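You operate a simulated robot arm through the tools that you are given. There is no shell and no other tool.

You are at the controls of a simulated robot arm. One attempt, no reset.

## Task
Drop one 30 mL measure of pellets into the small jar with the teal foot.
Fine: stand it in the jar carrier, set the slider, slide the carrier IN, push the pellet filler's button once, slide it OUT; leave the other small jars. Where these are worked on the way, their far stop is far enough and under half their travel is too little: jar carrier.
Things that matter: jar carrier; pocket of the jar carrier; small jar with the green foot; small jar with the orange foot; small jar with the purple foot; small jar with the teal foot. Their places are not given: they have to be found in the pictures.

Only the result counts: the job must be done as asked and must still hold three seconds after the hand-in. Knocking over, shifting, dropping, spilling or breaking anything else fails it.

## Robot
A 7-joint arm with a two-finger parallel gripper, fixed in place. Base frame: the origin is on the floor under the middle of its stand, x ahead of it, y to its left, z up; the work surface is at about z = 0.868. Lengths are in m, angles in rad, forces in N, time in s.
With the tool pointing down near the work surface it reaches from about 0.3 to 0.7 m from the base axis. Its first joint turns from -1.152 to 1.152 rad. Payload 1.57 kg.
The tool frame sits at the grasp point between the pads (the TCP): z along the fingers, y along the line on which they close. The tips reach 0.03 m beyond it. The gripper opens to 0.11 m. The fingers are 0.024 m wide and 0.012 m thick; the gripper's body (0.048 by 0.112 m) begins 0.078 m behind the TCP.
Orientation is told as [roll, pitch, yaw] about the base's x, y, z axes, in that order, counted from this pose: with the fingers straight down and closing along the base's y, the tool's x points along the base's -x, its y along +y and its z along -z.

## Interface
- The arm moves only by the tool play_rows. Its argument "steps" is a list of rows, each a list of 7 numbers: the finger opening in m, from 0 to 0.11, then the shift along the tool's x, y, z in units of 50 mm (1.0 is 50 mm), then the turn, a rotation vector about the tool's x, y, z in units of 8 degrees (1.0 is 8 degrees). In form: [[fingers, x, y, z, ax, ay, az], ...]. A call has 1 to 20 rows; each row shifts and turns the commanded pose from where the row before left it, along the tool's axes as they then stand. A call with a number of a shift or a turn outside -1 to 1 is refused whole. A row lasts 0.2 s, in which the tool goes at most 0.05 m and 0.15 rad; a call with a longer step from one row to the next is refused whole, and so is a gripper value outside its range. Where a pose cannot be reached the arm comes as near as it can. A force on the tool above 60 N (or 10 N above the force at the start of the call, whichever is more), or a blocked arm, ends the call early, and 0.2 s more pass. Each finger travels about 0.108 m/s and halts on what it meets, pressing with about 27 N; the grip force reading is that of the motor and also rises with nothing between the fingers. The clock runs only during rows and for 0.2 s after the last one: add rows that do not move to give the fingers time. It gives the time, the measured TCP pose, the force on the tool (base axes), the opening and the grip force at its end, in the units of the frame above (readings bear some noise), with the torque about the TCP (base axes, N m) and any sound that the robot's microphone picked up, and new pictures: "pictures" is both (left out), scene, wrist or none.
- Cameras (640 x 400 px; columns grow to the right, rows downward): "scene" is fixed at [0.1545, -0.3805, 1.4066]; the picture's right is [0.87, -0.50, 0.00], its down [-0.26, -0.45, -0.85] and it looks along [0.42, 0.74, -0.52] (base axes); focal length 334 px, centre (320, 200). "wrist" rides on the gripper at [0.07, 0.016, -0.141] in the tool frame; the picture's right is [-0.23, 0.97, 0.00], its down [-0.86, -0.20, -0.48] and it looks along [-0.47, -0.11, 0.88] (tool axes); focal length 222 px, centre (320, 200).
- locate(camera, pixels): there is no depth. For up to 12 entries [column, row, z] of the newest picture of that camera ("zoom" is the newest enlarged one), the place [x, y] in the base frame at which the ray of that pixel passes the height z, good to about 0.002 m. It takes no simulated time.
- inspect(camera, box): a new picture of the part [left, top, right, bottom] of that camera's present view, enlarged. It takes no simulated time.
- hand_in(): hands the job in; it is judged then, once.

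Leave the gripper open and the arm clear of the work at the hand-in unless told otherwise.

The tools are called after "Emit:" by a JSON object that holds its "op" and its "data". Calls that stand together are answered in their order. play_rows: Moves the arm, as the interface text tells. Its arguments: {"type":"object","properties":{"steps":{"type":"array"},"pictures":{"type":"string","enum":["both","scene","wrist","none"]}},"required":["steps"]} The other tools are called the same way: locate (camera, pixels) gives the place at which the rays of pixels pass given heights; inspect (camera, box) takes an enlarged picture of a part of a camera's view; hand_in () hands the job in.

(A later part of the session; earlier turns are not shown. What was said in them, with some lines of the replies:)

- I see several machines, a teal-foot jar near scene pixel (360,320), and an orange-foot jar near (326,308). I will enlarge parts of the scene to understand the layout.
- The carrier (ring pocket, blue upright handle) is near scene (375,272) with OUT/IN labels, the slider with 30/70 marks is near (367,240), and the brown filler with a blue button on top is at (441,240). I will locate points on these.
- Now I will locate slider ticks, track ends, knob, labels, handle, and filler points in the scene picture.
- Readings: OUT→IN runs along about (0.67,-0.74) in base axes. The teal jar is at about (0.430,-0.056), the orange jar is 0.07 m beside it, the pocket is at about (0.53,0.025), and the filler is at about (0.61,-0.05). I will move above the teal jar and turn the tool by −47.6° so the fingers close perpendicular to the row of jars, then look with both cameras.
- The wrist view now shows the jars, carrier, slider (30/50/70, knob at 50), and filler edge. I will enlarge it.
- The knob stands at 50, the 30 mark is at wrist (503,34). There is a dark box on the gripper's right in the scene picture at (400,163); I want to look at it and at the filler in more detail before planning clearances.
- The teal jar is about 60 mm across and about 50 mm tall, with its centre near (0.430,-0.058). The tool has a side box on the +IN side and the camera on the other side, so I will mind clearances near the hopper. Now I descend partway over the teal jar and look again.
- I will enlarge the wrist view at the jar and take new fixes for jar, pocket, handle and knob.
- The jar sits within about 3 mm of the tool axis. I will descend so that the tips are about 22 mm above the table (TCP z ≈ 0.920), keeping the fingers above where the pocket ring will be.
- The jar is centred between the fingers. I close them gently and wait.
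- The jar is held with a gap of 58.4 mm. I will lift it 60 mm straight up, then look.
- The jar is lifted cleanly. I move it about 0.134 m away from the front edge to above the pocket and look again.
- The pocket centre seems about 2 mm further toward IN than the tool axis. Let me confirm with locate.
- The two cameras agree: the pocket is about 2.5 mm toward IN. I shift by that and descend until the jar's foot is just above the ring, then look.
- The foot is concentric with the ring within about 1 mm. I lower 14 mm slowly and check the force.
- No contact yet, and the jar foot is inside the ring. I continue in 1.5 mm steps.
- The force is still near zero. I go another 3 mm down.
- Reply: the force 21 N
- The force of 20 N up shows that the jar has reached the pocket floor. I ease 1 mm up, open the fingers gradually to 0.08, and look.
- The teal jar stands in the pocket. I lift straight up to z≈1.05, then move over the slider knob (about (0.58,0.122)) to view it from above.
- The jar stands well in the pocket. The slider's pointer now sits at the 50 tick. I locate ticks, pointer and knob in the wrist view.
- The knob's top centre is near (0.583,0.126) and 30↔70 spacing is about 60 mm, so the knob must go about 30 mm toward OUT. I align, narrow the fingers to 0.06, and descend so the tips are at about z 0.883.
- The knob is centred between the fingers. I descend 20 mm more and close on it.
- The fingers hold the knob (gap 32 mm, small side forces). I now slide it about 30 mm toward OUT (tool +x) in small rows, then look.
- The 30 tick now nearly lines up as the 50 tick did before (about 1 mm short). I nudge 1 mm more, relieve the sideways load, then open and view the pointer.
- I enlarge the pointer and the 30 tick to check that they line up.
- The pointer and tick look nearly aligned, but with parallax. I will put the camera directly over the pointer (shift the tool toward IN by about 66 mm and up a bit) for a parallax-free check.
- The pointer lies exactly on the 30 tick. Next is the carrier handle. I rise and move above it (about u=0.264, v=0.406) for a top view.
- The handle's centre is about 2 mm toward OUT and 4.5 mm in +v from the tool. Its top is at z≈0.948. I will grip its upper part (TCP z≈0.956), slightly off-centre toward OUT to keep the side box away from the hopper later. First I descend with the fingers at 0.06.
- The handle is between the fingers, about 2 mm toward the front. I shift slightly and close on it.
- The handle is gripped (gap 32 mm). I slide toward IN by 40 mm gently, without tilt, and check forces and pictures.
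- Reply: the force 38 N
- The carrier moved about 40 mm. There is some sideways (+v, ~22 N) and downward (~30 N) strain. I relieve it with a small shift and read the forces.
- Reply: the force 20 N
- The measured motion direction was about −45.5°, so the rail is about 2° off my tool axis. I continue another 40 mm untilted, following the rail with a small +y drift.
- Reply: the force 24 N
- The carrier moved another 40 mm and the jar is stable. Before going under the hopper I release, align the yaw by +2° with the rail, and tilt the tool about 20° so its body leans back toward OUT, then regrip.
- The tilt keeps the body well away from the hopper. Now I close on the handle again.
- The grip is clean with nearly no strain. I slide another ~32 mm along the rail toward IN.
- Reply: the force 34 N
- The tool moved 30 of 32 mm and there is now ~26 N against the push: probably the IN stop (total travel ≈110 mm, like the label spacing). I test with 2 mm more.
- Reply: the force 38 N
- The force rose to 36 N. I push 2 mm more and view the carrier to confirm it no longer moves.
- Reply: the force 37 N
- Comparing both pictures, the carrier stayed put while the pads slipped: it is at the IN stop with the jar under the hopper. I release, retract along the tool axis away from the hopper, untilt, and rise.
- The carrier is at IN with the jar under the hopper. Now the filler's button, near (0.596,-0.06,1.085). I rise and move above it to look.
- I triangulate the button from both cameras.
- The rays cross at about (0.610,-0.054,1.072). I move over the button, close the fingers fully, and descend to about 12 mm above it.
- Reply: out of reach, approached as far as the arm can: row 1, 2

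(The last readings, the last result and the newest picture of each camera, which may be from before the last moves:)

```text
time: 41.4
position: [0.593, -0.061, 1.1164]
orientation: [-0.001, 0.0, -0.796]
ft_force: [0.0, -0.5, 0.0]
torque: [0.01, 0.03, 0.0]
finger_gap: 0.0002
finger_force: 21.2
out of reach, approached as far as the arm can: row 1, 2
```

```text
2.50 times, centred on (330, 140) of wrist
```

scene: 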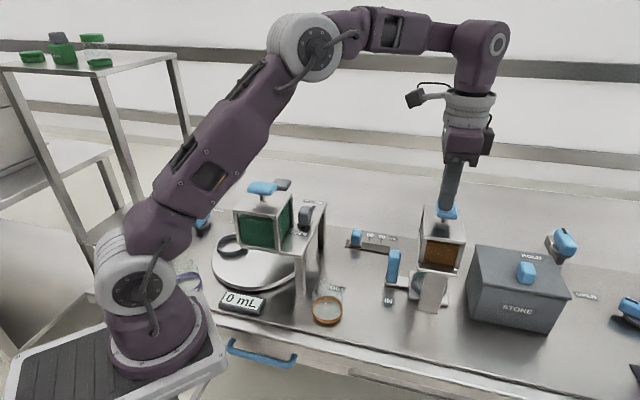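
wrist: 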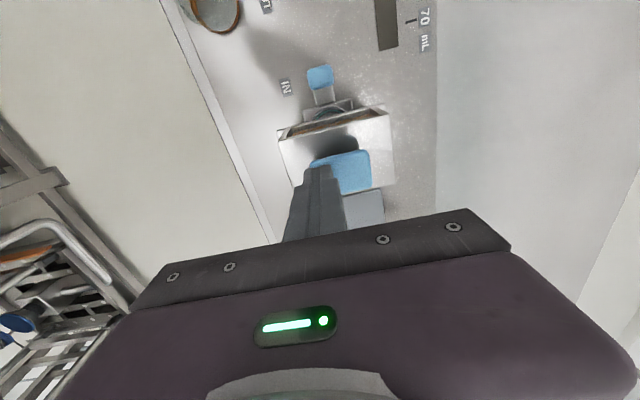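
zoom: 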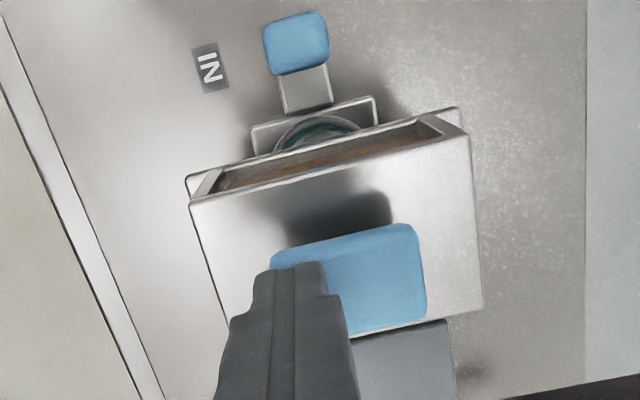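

The last lateral shift was clipped (out of reach at that height), so the tool is still ~17 mm short in +v. Now lower down, I try the shift again.

Emit:
{"op": "play_rows", "data": {"steps": [[0.0, -0.06, 0.16, 0, 0, 0, 0], [0.0, -0.06, 0.16, 0, 0, 0, 0], [0.0, 0, 0, 0, 0, 0, 0]], "pictures": "both"}}

Emit:
{"op": "inspect", "data": {"camera": "wrist", "box": [250, 60, 410, 220]}}

Emit:
{"op": "inspect", "data": {"camera": "scene", "box": [380, 130, 500, 280]}}

```text
time: 42.2
position: [0.6089, -0.0543, 1.1152]
orientation: [0.001, 0.0, -0.796]
ft_force: [-1.2, 0.1, -0.2]
torque: [0.0, -0.01, -0.04]
finger_gap: 0.0001
finger_force: 21.4
```

scene: 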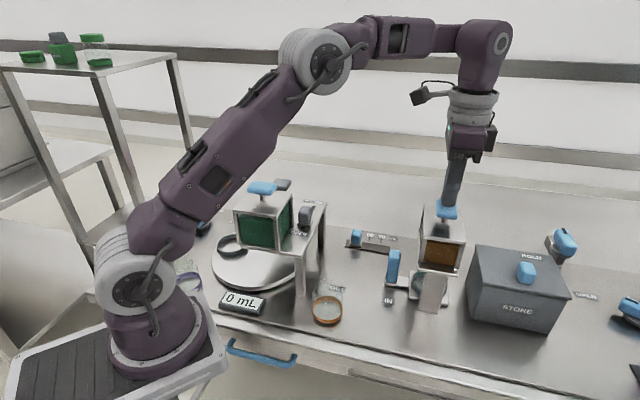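
wrist: 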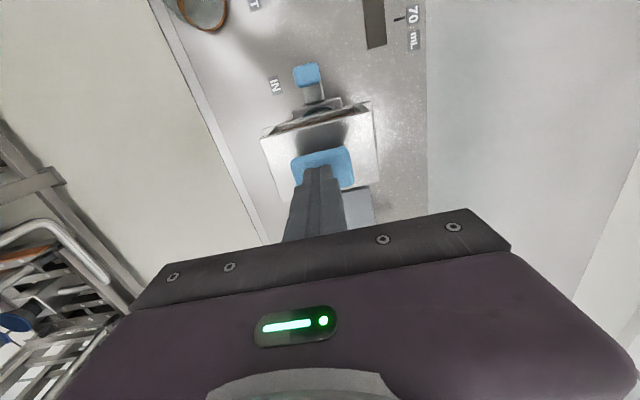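

```text
2.50 times, centred on (330, 140) of wrist
```

zoom: 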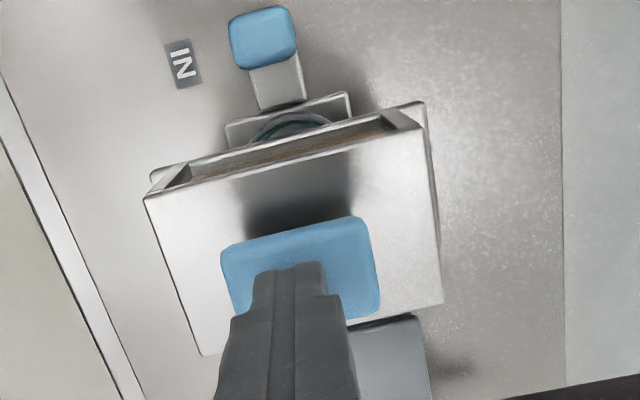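

```text
2.67 times, centred on (440, 205) of scene
```

zoom: 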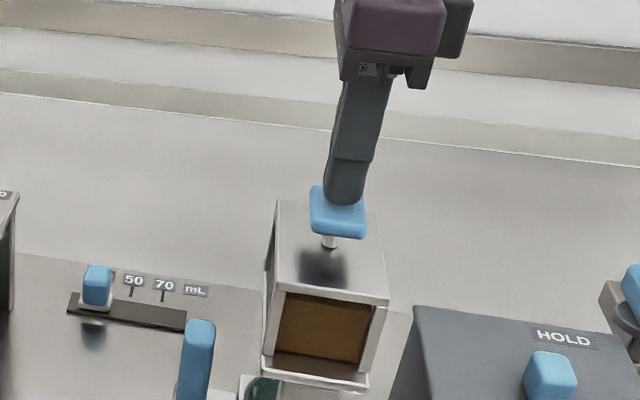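

The closed tips are centred over the button. I press down 10 mm in small rows and read force and sound.

Emit:
{"op": "play_rows", "data": {"steps": [[0.0, 0, 0, 0.06, 0, 0, 0], [0.0, 0, 0, 0.06, 0, 0, 0], [0.0, 0, 0, 0.04, 0, 0, 0], [0.0, 0, 0, 0.04, 0, 0, 0]], "pictures": "scene"}}

```text
time: 43.2
position: [0.6084, -0.0537, 1.1058]
orientation: [0.001, 0.001, -0.797]
ft_force: [-0.2, 0.5, 1.5]
torque: [0.04, 0.03, 0.04]
finger_gap: 0.0002
finger_force: 21.2
```

scene: 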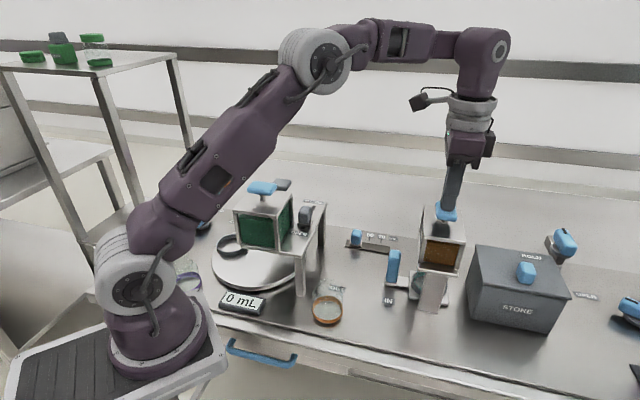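

The force is 1.5 N, so contact is just beginning at most. I press another 6 mm.

Emit:
{"op": "play_rows", "data": {"steps": [[0.0, 0, 0, 0.04, 0, 0, 0], [0.0, 0, 0, 0.04, 0, 0, 0], [0.0, 0, 0, 0.04, 0, 0, 0]], "pictures": "scene"}}

Emit:
{"op": "inspect", "data": {"camera": "scene", "box": [380, 150, 500, 300]}}

```text
time: 44.0
position: [0.6091, -0.0539, 1.0987]
orientation: [-0.001, 0.001, -0.797]
ft_force: [2.1, -1.4, 3.0]
torque: [-0.01, -0.02, 0.0]
finger_gap: 0.0
finger_force: 21.3
heard: click
```

scene: 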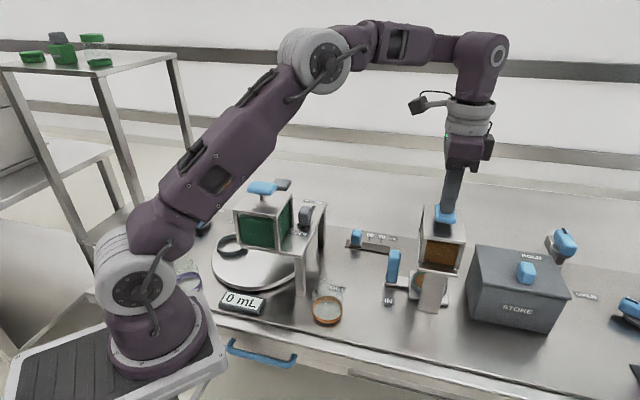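

```text
2.67 times, centred on (440, 225) of scene
```

zoom: 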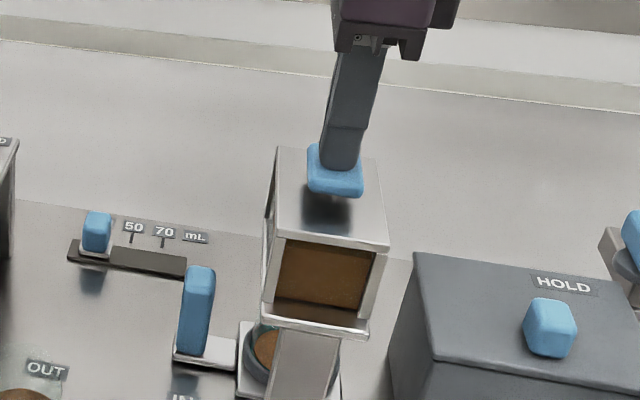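

A click was heard and brown pellets are now visible in the jar. I lift straight off the button and back away toward OUT.

Emit:
{"op": "play_rows", "data": {"steps": [[0.0, 0, 0, -0.3, 0, 0, 0], [0.0, 0, 0, -0.5, 0, 0, 0], [0.0, 0.4, 0, -0.3, 0, 0, 0], [0.0, 0.6, 0, 0, 0, 0, 0], [0.0, 0.6, 0, 0, 0, 0, 0], [0.0, 0.6, 0, 0, 0, 0, 0], [0.03, 0.3, 0, 0, 0, 0, 0], [0.055, 0, 0, 0, 0, 0, 0], [0.055, 0, 0, 0, 0, 0, 0]], "pictures": "both"}}

Emit:
{"op": "inspect", "data": {"camera": "scene", "box": [350, 180, 480, 320]}}

Emit:
{"op": "inspect", "data": {"camera": "wrist", "box": [250, 60, 410, 240]}}

```text
time: 46.0
position: [0.5228, 0.0359, 1.1544]
orientation: [0.0, 0.0, -0.795]
ft_force: [0.1, 0.4, -0.6]
torque: [0.0, -0.03, 0.0]
finger_gap: 0.055
finger_force: 0.1
```

scene: 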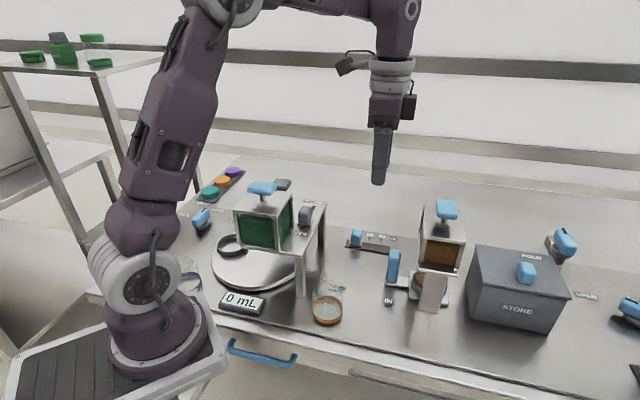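
wrist: 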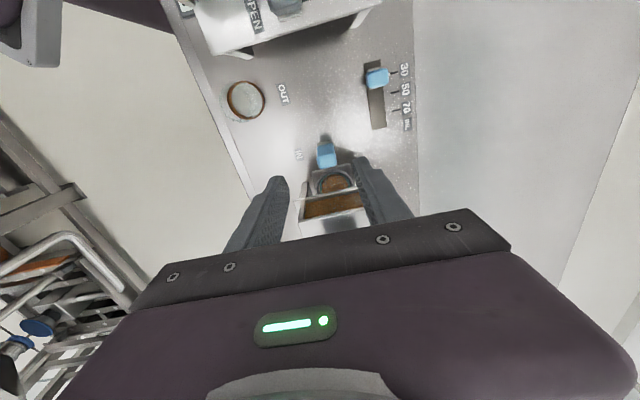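

```text
2.86 times, centred on (415, 250) of scene
```

zoom: 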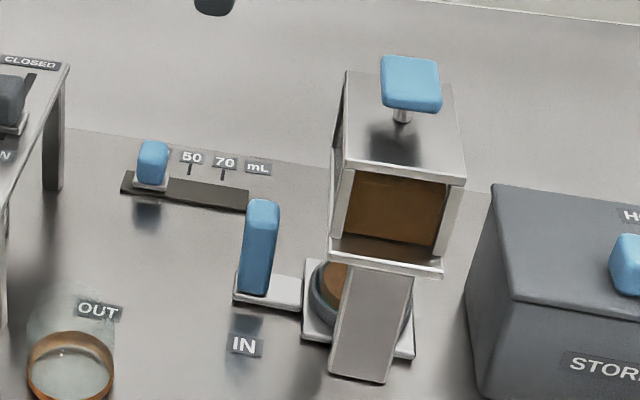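

```text
2.22 times, centred on (330, 150) of wrist
```

zoom: 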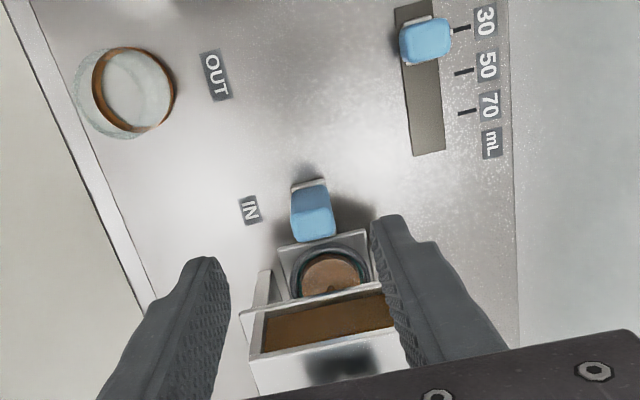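

The jar holds pellets, still in the pocket at IN. To pull OUT, I go back: down, tilt 20° again, and approach along the tool axis to just above the handle for a check.

Emit:
{"op": "play_rows", "data": {"steps": [[0.055, 0.055, 0.01, 0.6, 0, 0, 0], [0.055, 0, 0, 0.6, 0, 0, 0], [0.055, 0, 0, 0.61, 0, 0, 0], [0.055, 0, 0, 0, 0, -0.83, 0], [0.055, 0, 0, 0, 0, -0.83, 0], [0.055, 0, 0, 0, 0, -0.83, 0], [0.055, 0, 0, 0.7, 0, 0, 0], [0.055, 0, 0, 0.6, 0, 0, 0], [0.055, 0, 0, 0.4, 0, 0, 0], [0.055, 0, 0, 0, 0, 0, 0]], "pictures": "both"}}

Emit:
{"op": "inspect", "data": {"camera": "scene", "box": [340, 160, 480, 320]}}

Emit:
{"op": "inspect", "data": {"camera": "wrist", "box": [250, 80, 410, 240]}}

```text
time: 48.2
position: [0.5403, 0.0154, 0.984]
orientation: [0.0, -0.348, -0.799]
ft_force: [0.7, 0.6, 0.7]
torque: [-0.02, 0.02, -0.02]
finger_gap: 0.0551
finger_force: 0.1
```

scene: 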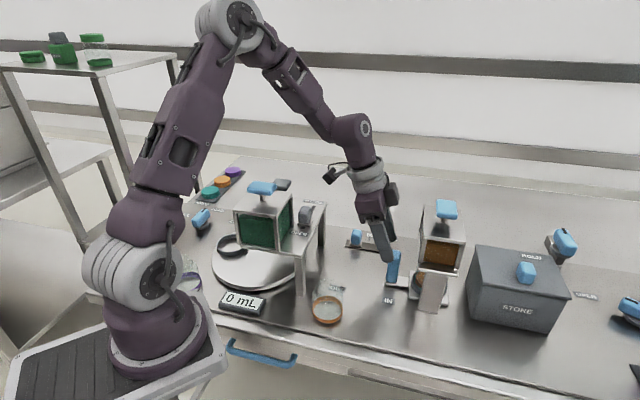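
wrist: 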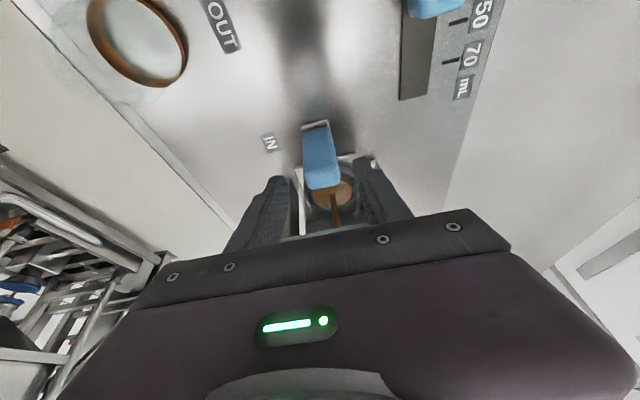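

```text
2.50 times, centred on (410, 240) of scene
```

zoom: 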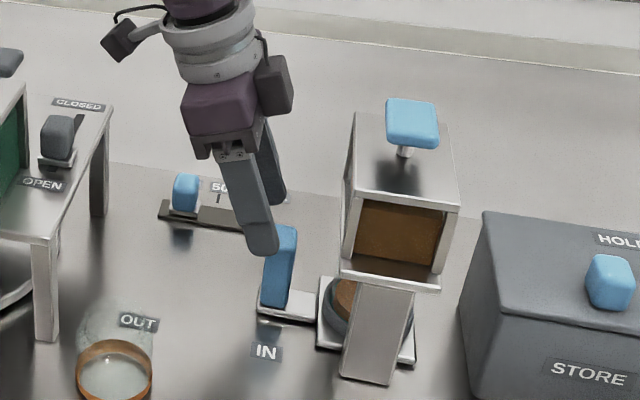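

```text
2.50 times, centred on (330, 160) of wrist
```

zoom: 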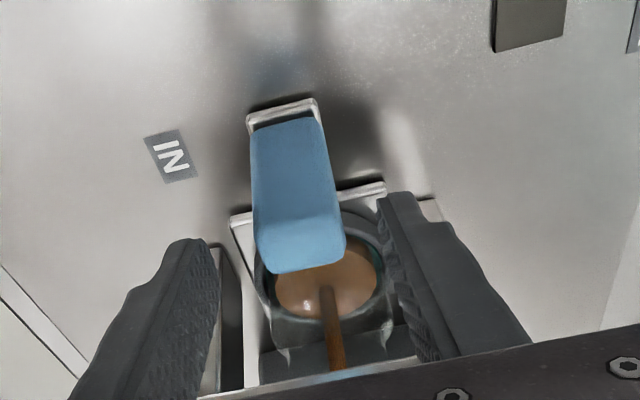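

The wrist view shows a brown stream still falling into the jar, at zoom (333,330): the measure is still being dispensed. I wait without moving until it ends.

Emit:
{"op": "play_rows", "data": {"steps": [[0.055, 0, 0, 0, 0, 0, 0], [0.055, 0, 0, 0, 0, 0, 0], [0.055, 0, 0, 0, 0, 0, 0], [0.055, 0, 0, 0, 0, 0, 0], [0.055, 0, 0, 0, 0, 0, 0], [0.055, 0, 0, 0, 0, 0, 0], [0.055, 0, 0, 0, 0, 0, 0], [0.055, 0, 0, 0, 0, 0, 0]], "pictures": "wrist"}}

Emit:
{"op": "inspect", "data": {"camera": "wrist", "box": [250, 80, 410, 240]}}

```text
time: 50.0
position: [0.542, 0.0161, 0.9854]
orientation: [0.001, -0.347, -0.796]
ft_force: [0.5, 0.0, -1.0]
torque: [-0.04, -0.03, 0.0]
finger_gap: 0.0553
finger_force: 0.0
```

wrist: 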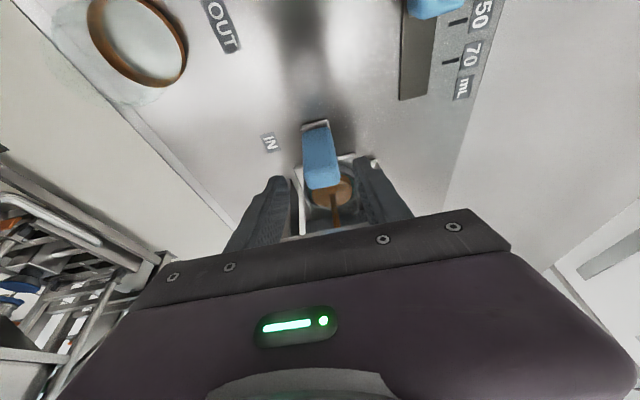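

```text
2.50 times, centred on (330, 160) of wrist
```

zoom: 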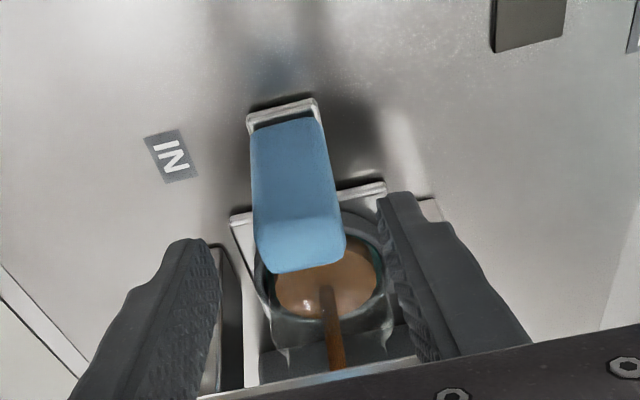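

The stream still shows. I enlarge the jar now, wait 4 s, and compare.

Emit:
{"op": "inspect", "data": {"camera": "wrist", "box": [300, 165, 364, 229]}}

Emit:
{"op": "inspect", "data": {"camera": "scene", "box": [400, 250, 460, 310]}}

Emit:
{"op": "play_rows", "data": {"steps": [[0.055, 0, 0, 0, 0, 0, 0], [0.055, 0, 0, 0, 0, 0, 0], [0.055, 0, 0, 0, 0, 0, 0], [0.055, 0, 0, 0, 0, 0, 0], [0.055, 0, 0, 0, 0, 0, 0], [0.055, 0, 0, 0, 0, 0, 0], [0.055, 0, 0, 0, 0, 0, 0], [0.055, 0, 0, 0, 0, 0, 0], [0.055, 0, 0, 0, 0, 0, 0], [0.055, 0, 0, 0, 0, 0, 0], [0.055, 0, 0, 0, 0, 0, 0], [0.055, 0, 0, 0, 0, 0, 0], [0.055, 0, 0, 0, 0, 0, 0], [0.055, 0, 0, 0, 0, 0, 0], [0.055, 0, 0, 0, 0, 0, 0], [0.055, 0, 0, 0, 0, 0, 0], [0.055, 0, 0, 0, 0, 0, 0], [0.055, 0, 0, 0, 0, 0, 0], [0.055, 0, 0, 0, 0, 0, 0], [0.055, 0, 0, 0, 0, 0, 0]], "pictures": "both"}}

Emit:
{"op": "inspect", "data": {"camera": "wrist", "box": [300, 165, 364, 229]}}

Emit:
{"op": "inspect", "data": {"camera": "scene", "box": [400, 250, 460, 310]}}

```text
6.25 times, centred on (332, 197) of wrist
```

zoom: 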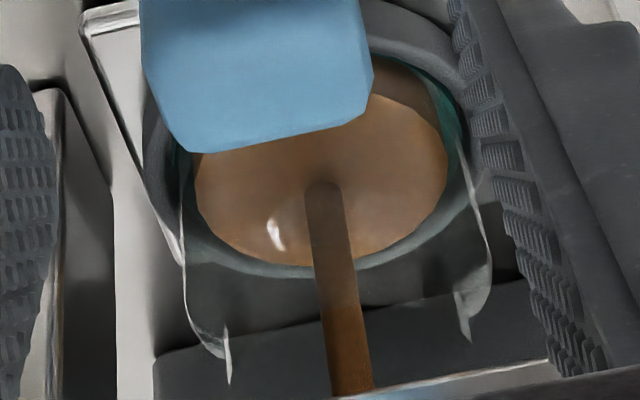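

```text
6.67 times, centred on (430, 280) of scene
```

zoom: 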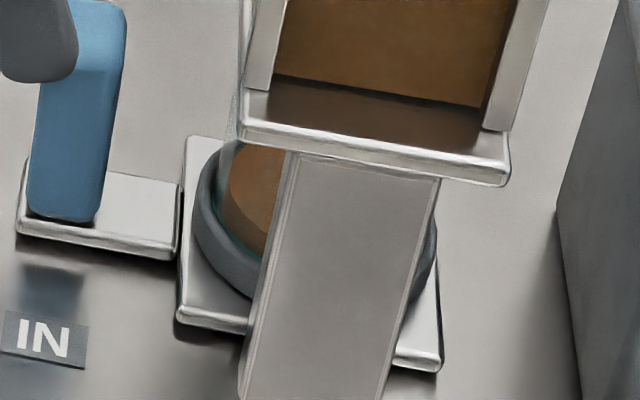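

```text
time: 54.2
position: [0.5416, 0.0162, 0.9851]
orientation: [0.001, -0.348, -0.797]
ft_force: [-0.2, -0.9, -0.2]
torque: [0.0, -0.01, -0.01]
finger_gap: 0.055
finger_force: 0.1
```

scene: 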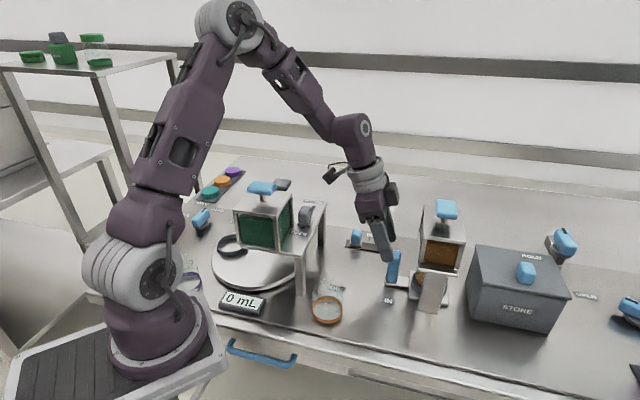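
wrist: 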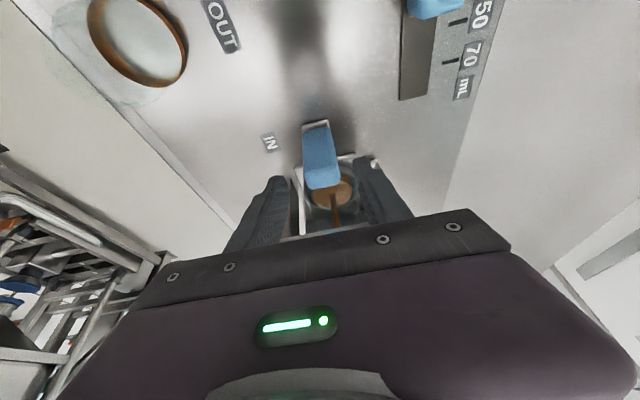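

```text
6.25 times, centred on (332, 197) of wrist
```

zoom: 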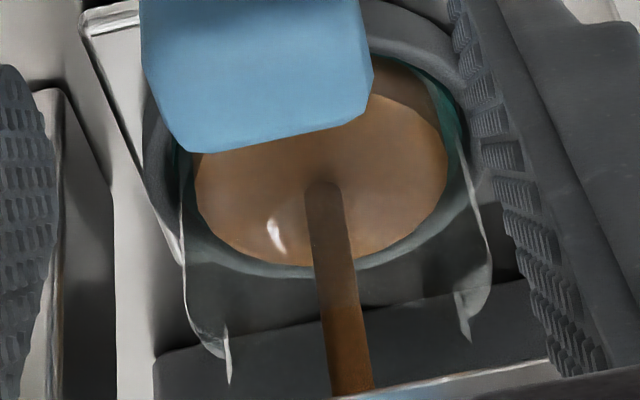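

```text
6.67 times, centred on (430, 280) of scene
```

zoom: 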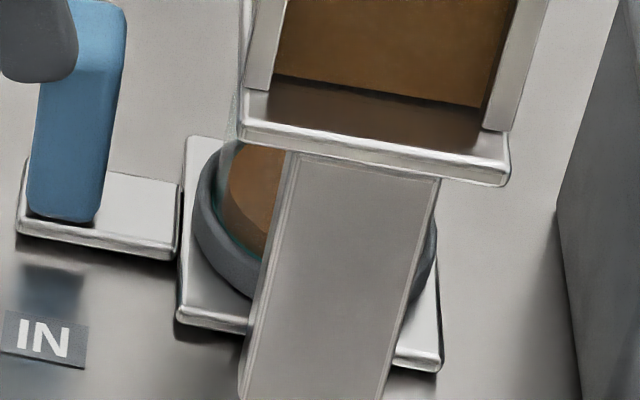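

The level has not changed in 4 s, so the dose is finished, but the stream mark is still drawn. I wait another 4 s to see whether it vanishes.

Emit:
{"op": "play_rows", "data": {"steps": [[0.055, 0, 0, 0, 0, 0, 0], [0.055, 0, 0, 0, 0, 0, 0], [0.055, 0, 0, 0, 0, 0, 0], [0.055, 0, 0, 0, 0, 0, 0], [0.055, 0, 0, 0, 0, 0, 0], [0.055, 0, 0, 0, 0, 0, 0], [0.055, 0, 0, 0, 0, 0, 0], [0.055, 0, 0, 0, 0, 0, 0], [0.055, 0, 0, 0, 0, 0, 0], [0.055, 0, 0, 0, 0, 0, 0], [0.055, 0, 0, 0, 0, 0, 0], [0.055, 0, 0, 0, 0, 0, 0], [0.055, 0, 0, 0, 0, 0, 0], [0.055, 0, 0, 0, 0, 0, 0], [0.055, 0, 0, 0, 0, 0, 0], [0.055, 0, 0, 0, 0, 0, 0], [0.055, 0, 0, 0, 0, 0, 0], [0.055, 0, 0, 0, 0, 0, 0], [0.055, 0, 0, 0, 0, 0, 0], [0.055, 0, 0, 0, 0, 0, 0]], "pictures": "wrist"}}

Emit:
{"op": "inspect", "data": {"camera": "wrist", "box": [300, 165, 364, 229]}}

Emit:
{"op": "inspect", "data": {"camera": "scene", "box": [410, 190, 470, 310]}}

```text
time: 58.4
position: [0.541, 0.0176, 0.9848]
orientation: [-0.002, -0.348, -0.797]
ft_force: [-0.7, 0.4, -0.4]
torque: [0.0, -0.03, 0.01]
finger_gap: 0.0552
finger_force: 0.1
```

wrist: 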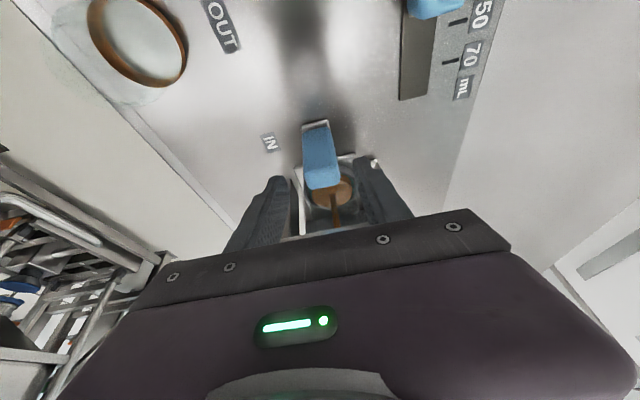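

```text
6.25 times, centred on (332, 197) of wrist
```

zoom: 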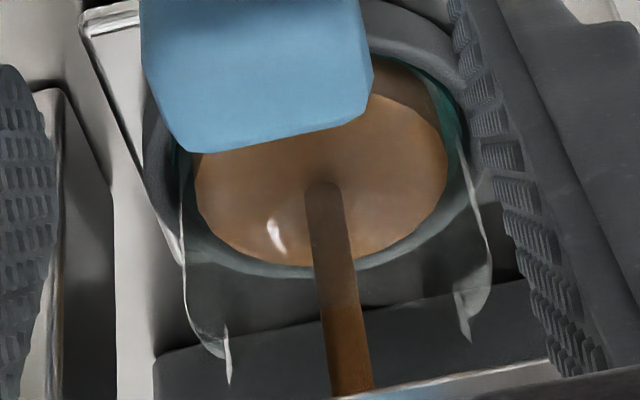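

```text
3.33 times, centred on (440, 250) of scene
```

zoom: 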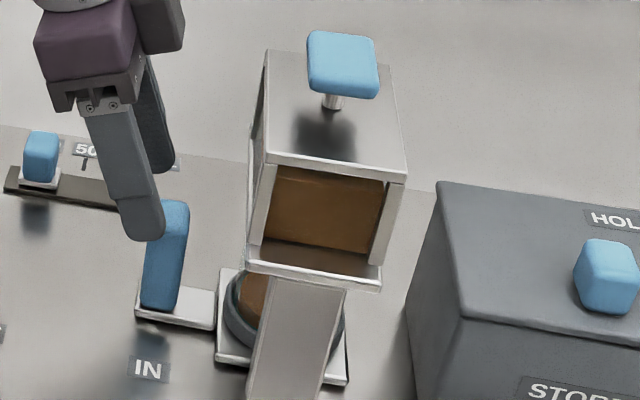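

The button is fully up and the level is constant. For safety I wait another 8 s before moving, to see if the stream mark ends.

Emit:
{"op": "play_rows", "data": {"steps": [[0.055, 0, 0, 0, 0, 0, 0], [0.055, 0, 0, 0, 0, 0, 0], [0.055, 0, 0, 0, 0, 0, 0], [0.055, 0, 0, 0, 0, 0, 0], [0.055, 0, 0, 0, 0, 0, 0], [0.055, 0, 0, 0, 0, 0, 0], [0.055, 0, 0, 0, 0, 0, 0], [0.055, 0, 0, 0, 0, 0, 0], [0.055, 0, 0, 0, 0, 0, 0], [0.055, 0, 0, 0, 0, 0, 0], [0.055, 0, 0, 0, 0, 0, 0], [0.055, 0, 0, 0, 0, 0, 0], [0.055, 0, 0, 0, 0, 0, 0], [0.055, 0, 0, 0, 0, 0, 0], [0.055, 0, 0, 0, 0, 0, 0], [0.055, 0, 0, 0, 0, 0, 0], [0.055, 0, 0, 0, 0, 0, 0], [0.055, 0, 0, 0, 0, 0, 0], [0.055, 0, 0, 0, 0, 0, 0], [0.055, 0, 0, 0, 0, 0, 0]], "pictures": "none"}}

Emit:
{"op": "play_rows", "data": {"steps": [[0.055, 0, 0, 0, 0, 0, 0], [0.055, 0, 0, 0, 0, 0, 0], [0.055, 0, 0, 0, 0, 0, 0], [0.055, 0, 0, 0, 0, 0, 0], [0.055, 0, 0, 0, 0, 0, 0], [0.055, 0, 0, 0, 0, 0, 0], [0.055, 0, 0, 0, 0, 0, 0], [0.055, 0, 0, 0, 0, 0, 0], [0.055, 0, 0, 0, 0, 0, 0], [0.055, 0, 0, 0, 0, 0, 0], [0.055, 0, 0, 0, 0, 0, 0], [0.055, 0, 0, 0, 0, 0, 0], [0.055, 0, 0, 0, 0, 0, 0], [0.055, 0, 0, 0, 0, 0, 0], [0.055, 0, 0, 0, 0, 0, 0], [0.055, 0, 0, 0, 0, 0, 0], [0.055, 0, 0, 0, 0, 0, 0], [0.055, 0, 0, 0, 0, 0, 0], [0.055, 0, 0, 0, 0, 0, 0], [0.055, 0, 0, 0, 0, 0, 0]], "pictures": "wrist"}}

Emit:
{"op": "inspect", "data": {"camera": "wrist", "box": [300, 165, 364, 229]}}

```text
time: 62.6
position: [0.5402, 0.0164, 0.9833]
orientation: [0.001, -0.348, -0.796]
ft_force: [-0.1, -0.4, -0.4]
torque: [-0.02, 0.01, -0.03]
finger_gap: 0.0548
finger_force: 0.1
```

```text
time: 66.8
position: [0.5411, 0.0171, 0.9854]
orientation: [0.0, -0.347, -0.797]
ft_force: [0.2, -0.8, 0.2]
torque: [-0.02, 0.0, -0.01]
finger_gap: 0.0551
finger_force: 0.0
```

wrist: 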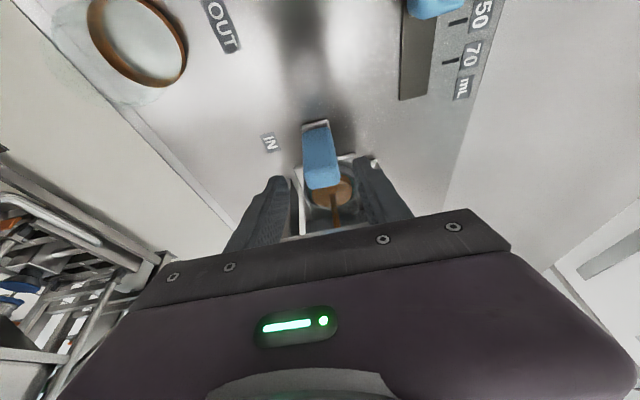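

```text
6.25 times, centred on (332, 197) of wrist
```

zoom: 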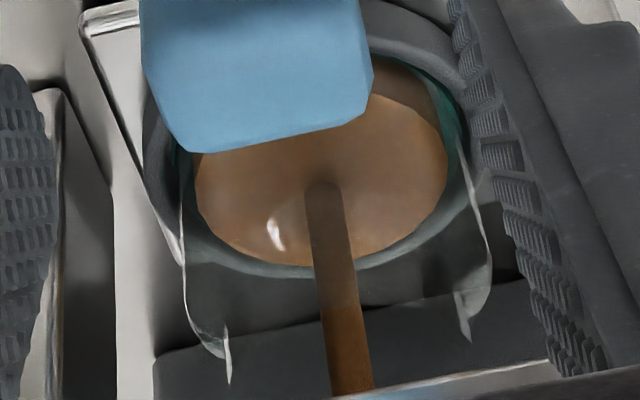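

The picture is unchanged over 18 s, so the dose is done and the mark is static. I now advance onto the handle and grip it.

Emit:
{"op": "play_rows", "data": {"steps": [[0.055, 0, 0, 0.35, 0, 0, 0], [0.055, 0, 0, 0.33, 0, 0, 0], [0.045, 0, 0, 0, 0, 0, 0], [0.036, 0, 0, 0, 0, 0, 0], [0.03, 0, 0, 0, 0, 0, 0], [0.02, 0, 0, 0, 0, 0, 0], [0.02, 0, 0, 0, 0, 0, 0]], "pictures": "both"}}

Emit:
{"op": "inspect", "data": {"camera": "scene", "box": [340, 160, 480, 320]}}

```text
time: 68.4
position: [0.5493, 0.008, 0.9521]
orientation: [0.0, -0.347, -0.795]
ft_force: [6.6, 6.5, -3.2]
torque: [-0.07, 0.15, 0.92]
finger_gap: 0.0316
finger_force: 40.4
```

scene: 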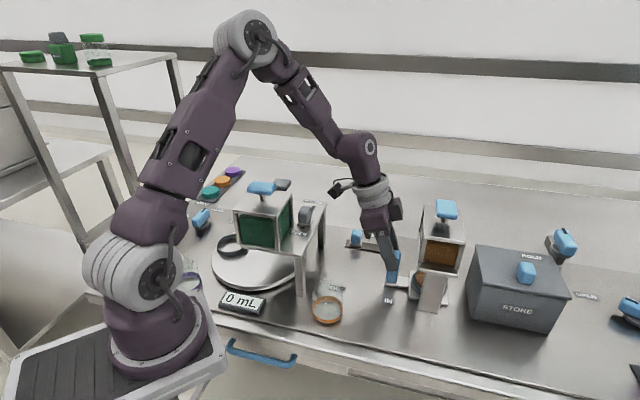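
wrist: 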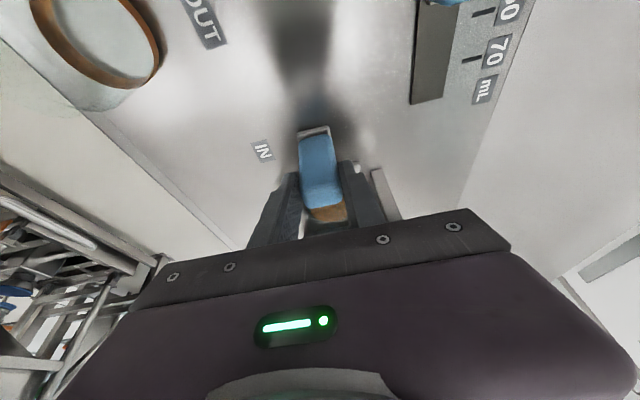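

```text
2.50 times, centred on (410, 240) of scene
```

zoom: 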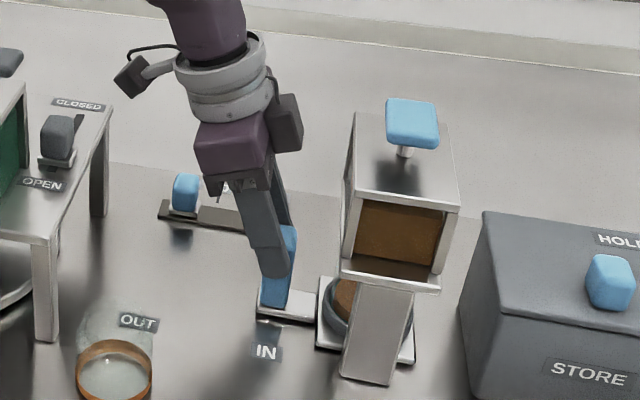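

The handle is gripped. I pull gently 40 mm toward OUT along the rail.

Emit:
{"op": "play_rows", "data": {"steps": [[0.02, 0.056, 0.01, -0.0205, 0, 0, 0], [0.02, 0.132, 0, -0.048, 0, 0, 0], [0.02, 0.188, 0, -0.0684, 0, 0, 0], [0.02, 0.188, 0, -0.0684, 0, 0, 0], [0.02, 0.132, 0, -0.048, 0, 0, 0], [0.02, 0.056, 0, -0.0205, 0, 0, 0], [0.02, 0, 0, 0, 0, 0, 0]], "pictures": "both"}}

Emit:
{"op": "inspect", "data": {"camera": "scene", "box": [320, 160, 480, 320]}}

```text
time: 70.0
position: [0.5214, 0.0379, 0.9525]
orientation: [0.0, -0.349, -0.798]
ft_force: [1.0, 1.6, -5.1]
torque: [0.19, 0.21, 0.82]
finger_gap: 0.0315
finger_force: 41.4
```

scene: 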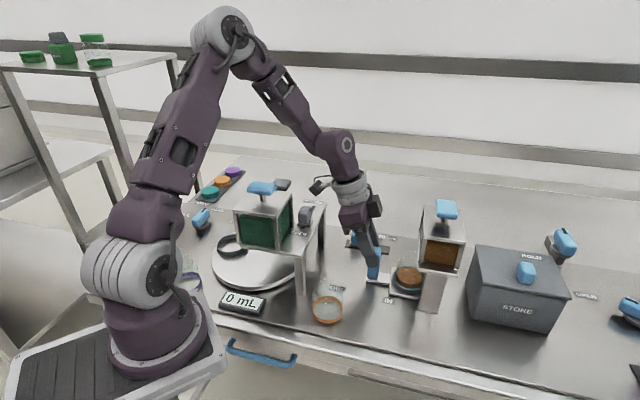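
wrist: 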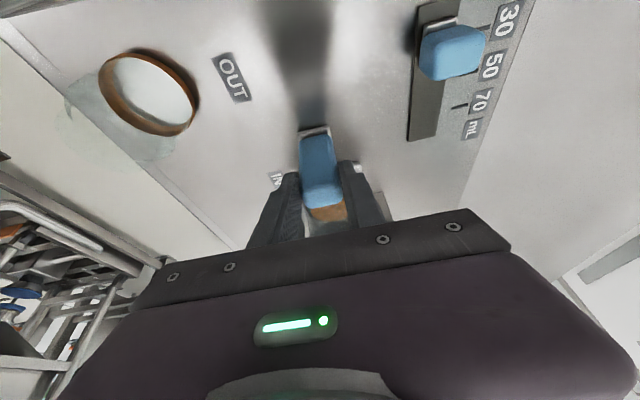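

```text
2.50 times, centred on (400, 240) of scene
```

zoom: 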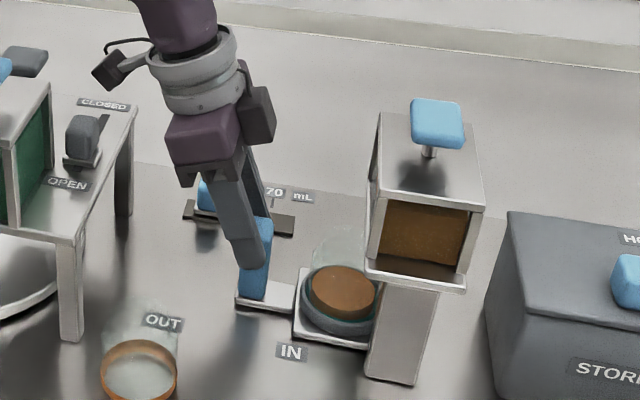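

No spill; the pellets ride in the jar, and the stream mark is gone. I release, untilt, and regrip upright before pulling the rest.

Emit:
{"op": "play_rows", "data": {"steps": [[0.036, 0, 0, 0, 0, 0, 0], [0.05, 0, 0, 0, 0, 0, 0], [0.05, 0, 0, 0, 0, 0.83, 0], [0.05, 0, 0, 0, 0, 0.83, 0], [0.05, 0, 0, 0, 0, 0.83, 0], [0.05, -0.13, 0, 0, 0, 0, 0], [0.04, 0, 0, 0, 0, 0, 0], [0.032, 0, 0, 0, 0, 0, 0], [0.02, 0, 0, 0, 0, 0, 0], [0.02, 0, 0, 0, 0, 0, 0]], "pictures": "both"}}

Emit:
{"op": "inspect", "data": {"camera": "scene", "box": [320, 160, 480, 320]}}

```text
time: 72.2
position: [0.5249, 0.0327, 0.9513]
orientation: [-0.001, 0.0, -0.794]
ft_force: [1.3, 1.0, 0.1]
torque: [0.3, 0.26, 0.74]
finger_gap: 0.0318
finger_force: 40.2
```

scene: 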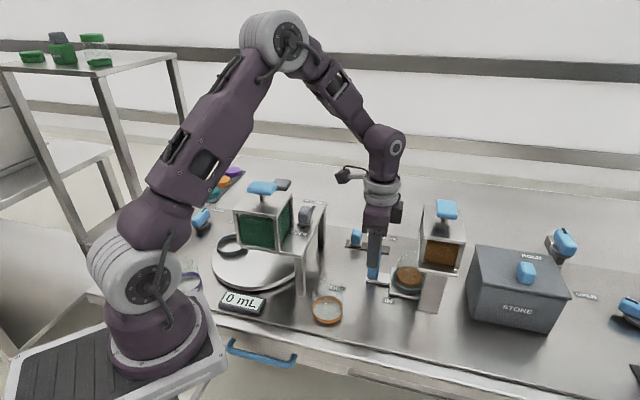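
wrist: 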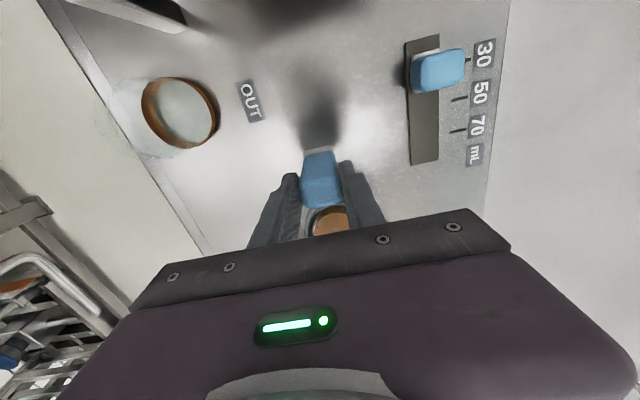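

```text
2.50 times, centred on (400, 240) of scene
```

zoom: 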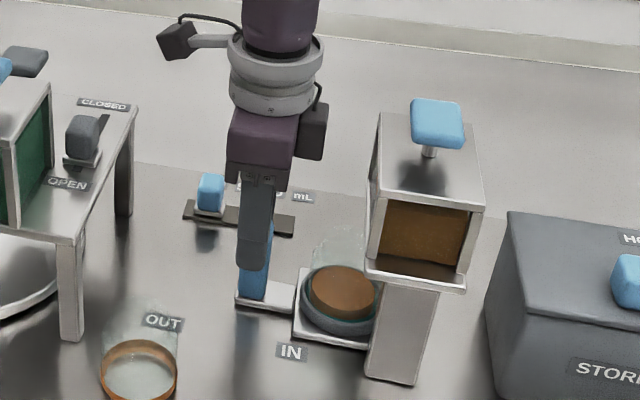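

Upright grip with low strain. I pull about 65 mm more toward OUT, slowly.

Emit:
{"op": "play_rows", "data": {"steps": [[0.02, 0.06, 0, 0, 0, 0, 0], [0.02, 0.14, 0, 0, 0, 0, 0], [0.02, 0.2, 0, 0, 0, 0, 0], [0.02, 0.2, 0, 0, 0, 0, 0], [0.02, 0.2, 0, 0, 0, 0, 0], [0.02, 0.2, 0, 0, 0, 0, 0], [0.02, 0.2, 0, 0, 0, 0, 0], [0.02, 0.1, 0, 0, 0, 0, 0], [0.02, 0, 0, 0, 0, 0, 0]], "pictures": "both"}}

Emit:
{"op": "inspect", "data": {"camera": "scene", "box": [280, 160, 440, 320]}}

```text
time: 74.2
position: [0.4801, 0.0787, 0.9522]
orientation: [-0.003, 0.002, -0.798]
ft_force: [-10.9, -8.0, -11.2]
torque: [-0.1, -0.12, 0.68]
finger_gap: 0.0319
finger_force: 40.9
```

scene: 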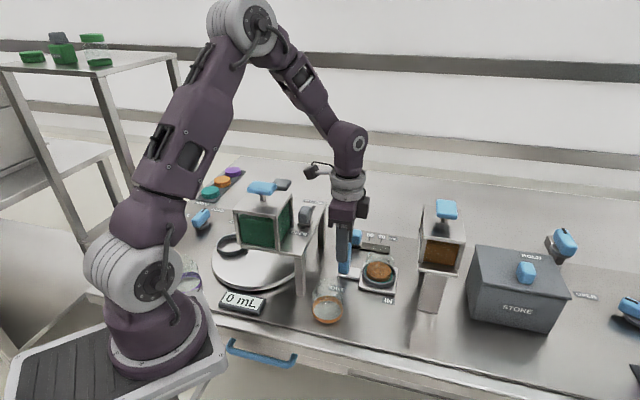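
wrist: 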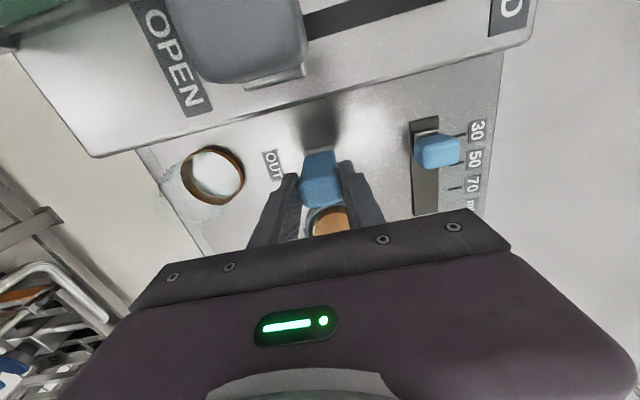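

```text
2.50 times, centred on (360, 240) of scene
```

zoom: 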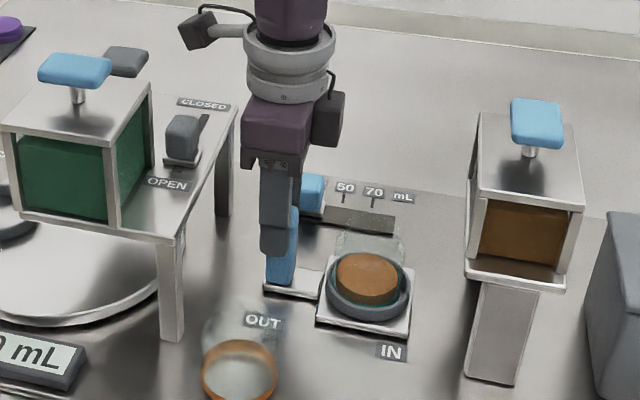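

About 5 mm remains to the OUT stop. I pull 3 mm, then 4 mm more, watching the force.

Emit:
{"op": "play_rows", "data": {"steps": [[0.02, 0.06, -0.015, 0.005, 0, 0, 0], [0.02, 0.04, 0, 0, 0, 0, 0], [0.02, 0, 0, 0, 0, 0, 0]], "pictures": "none"}}

```text
time: 75.0
position: [0.4757, 0.0818, 0.9513]
orientation: [-0.001, 0.0, -0.795]
ft_force: [-4.1, -9.2, -16.8]
torque: [0.13, 0.32, 0.86]
finger_gap: 0.0319
finger_force: 40.2
```

There is no stop force yet. I pull 3 mm more.

Emit:
{"op": "play_rows", "data": {"steps": [[0.02, 0.06, -0.01, 0.005, 0, 0, 0], [0.02, 0, 0, 0, 0, 0, 0]], "pictures": "none"}}

```text
time: 75.6
position: [0.4764, 0.0829, 0.9531]
orientation: [0.002, -0.002, -0.799]
ft_force: [16.4, -24.7, -17.4]
torque: [-1.26, -0.19, 0.86]
finger_gap: 0.0316
finger_force: 40.3
```

The force along the rail jumped to ~29 N: the OUT stop is reached. I ease off, open the fingers, and lift straight up.

Emit:
{"op": "play_rows", "data": {"steps": [[0.02, -0.04, 0, 0, 0, 0, 0], [0.034, 0, 0, 0, 0, 0, 0], [0.045, 0, 0, 0, 0, 0, 0], [0.06, 0, 0, 0, 0, 0, 0], [0.06, 0, 0, -0.3, 0, 0, 0], [0.06, 0, 0, -0.6, 0, 0, 0], [0.06, 0, 0, -0.8, 0, 0, 0], [0.06, 0, 0, -0.8, 0, 0, 0], [0.06, 0, 0, -0.5, 0, 0, 0], [0.06, 0, 0, 0, 0, 0, 0]], "pictures": "both"}}

Emit:
{"op": "inspect", "data": {"camera": "scene", "box": [330, 220, 410, 290]}}

Emit:
{"op": "inspect", "data": {"camera": "scene", "box": [160, 150, 480, 330]}}

```text
time: 77.8
position: [0.4766, 0.0827, 1.1034]
orientation: [0.0, 0.001, -0.798]
ft_force: [-0.3, 0.9, 0.1]
torque: [0.0, -0.02, 0.02]
finger_gap: 0.06
finger_force: 0.1
```

scene: 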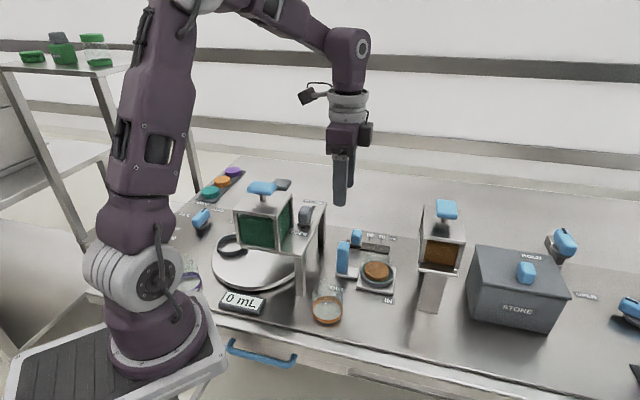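
wrist: 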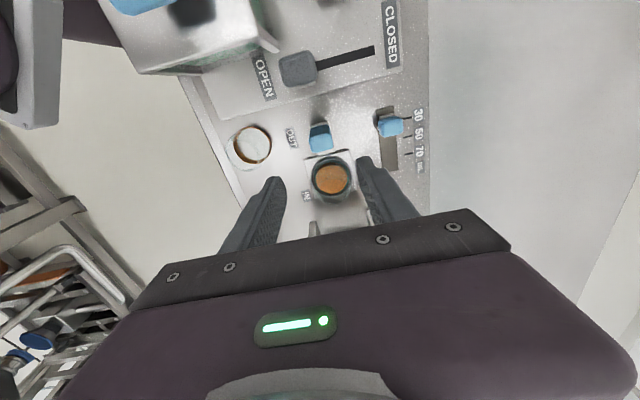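

```text
5.71 times, centred on (370, 255) of scene
```

zoom: 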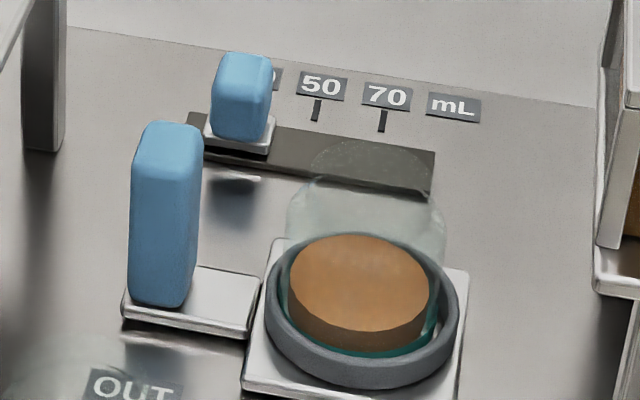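

```text
2.00 times, centred on (320, 240) of scene
```

zoom: 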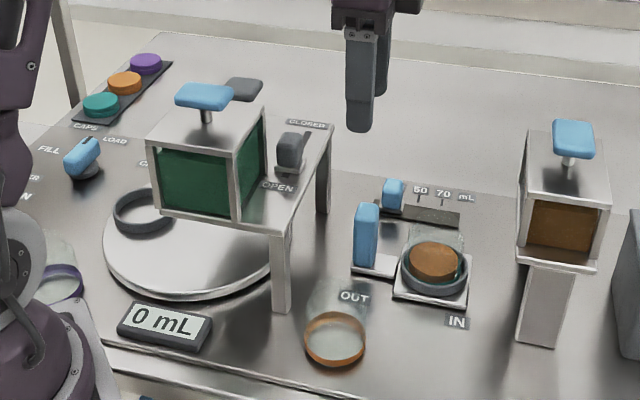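

The carrier is back at exactly its starting place, the jar stands in it with pellets, the slider is at 30, and everything else is unmoved. I raise the arm, open the gripper fully, and check once more.

Emit:
{"op": "play_rows", "data": {"steps": [[0.08, 0, 0, -0.7, 0, 0, 0], [0.1, 0, 0, -0.7, 0, 0, 0], [0.11, 0, 0, -0.4, 0, 0, 0], [0.11, 0, 0, 0, 0, 0, 0], [0.11, 0, 0, 0, 0, 0, 0]], "pictures": "both"}}

```text
time: 79.0
position: [0.4754, 0.0825, 1.1921]
orientation: [0.0, -0.001, -0.797]
ft_force: [-0.8, -0.3, 0.0]
torque: [0.0, 0.01, -0.02]
finger_gap: 0.1098
finger_force: 0.0
```

scene: 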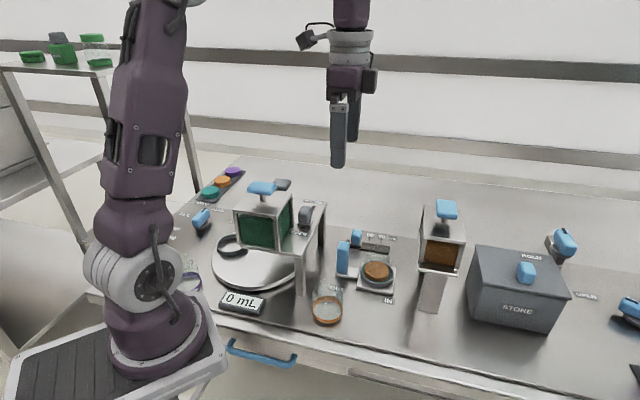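
wrist: 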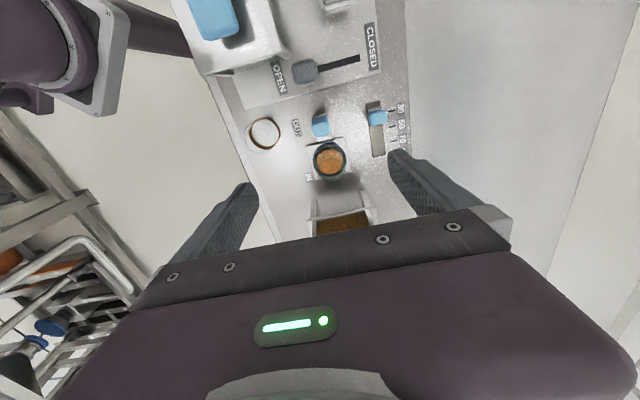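

The gripper is fully open and clear of the work, the filled teal-foot jar stands in the carrier at OUT, and the other jars are untouched. I hand the job in.

Emit:
{"op": "hand_in", "data": {}}

```text
The job is handed in.
```

I handed the job in. The teal-foot jar holds one dose of pellets and is standing in the jar carrier at OUT. I don't have the judge's result.

- **Jar:** I lifted it into the carrier pocket and it sat level on the pocket floor.
- **Slider:** I moved it from 50 to 30 mL, and the pointer sits exactly on the 30 tick.
- **Dose:** I slid the carrier IN to its stop and pressed the filler button once. I heard one click and saw pellets in the jar.
- **Amount:** I didn't measure the volume. 30 mL is what the slider was set to.
- **Stream:** A falling stream stayed visible after the press. I waited about 18 seconds, the pellet level did not change, and I saw no spill when I pulled the carrier out.
- **Return:** I slid the carrier back OUT to its stop, at the same spot in the picture as at the start.

I touched no other jars, and nothing else in view had moved. The arm ended above the work with the gripper fully open.
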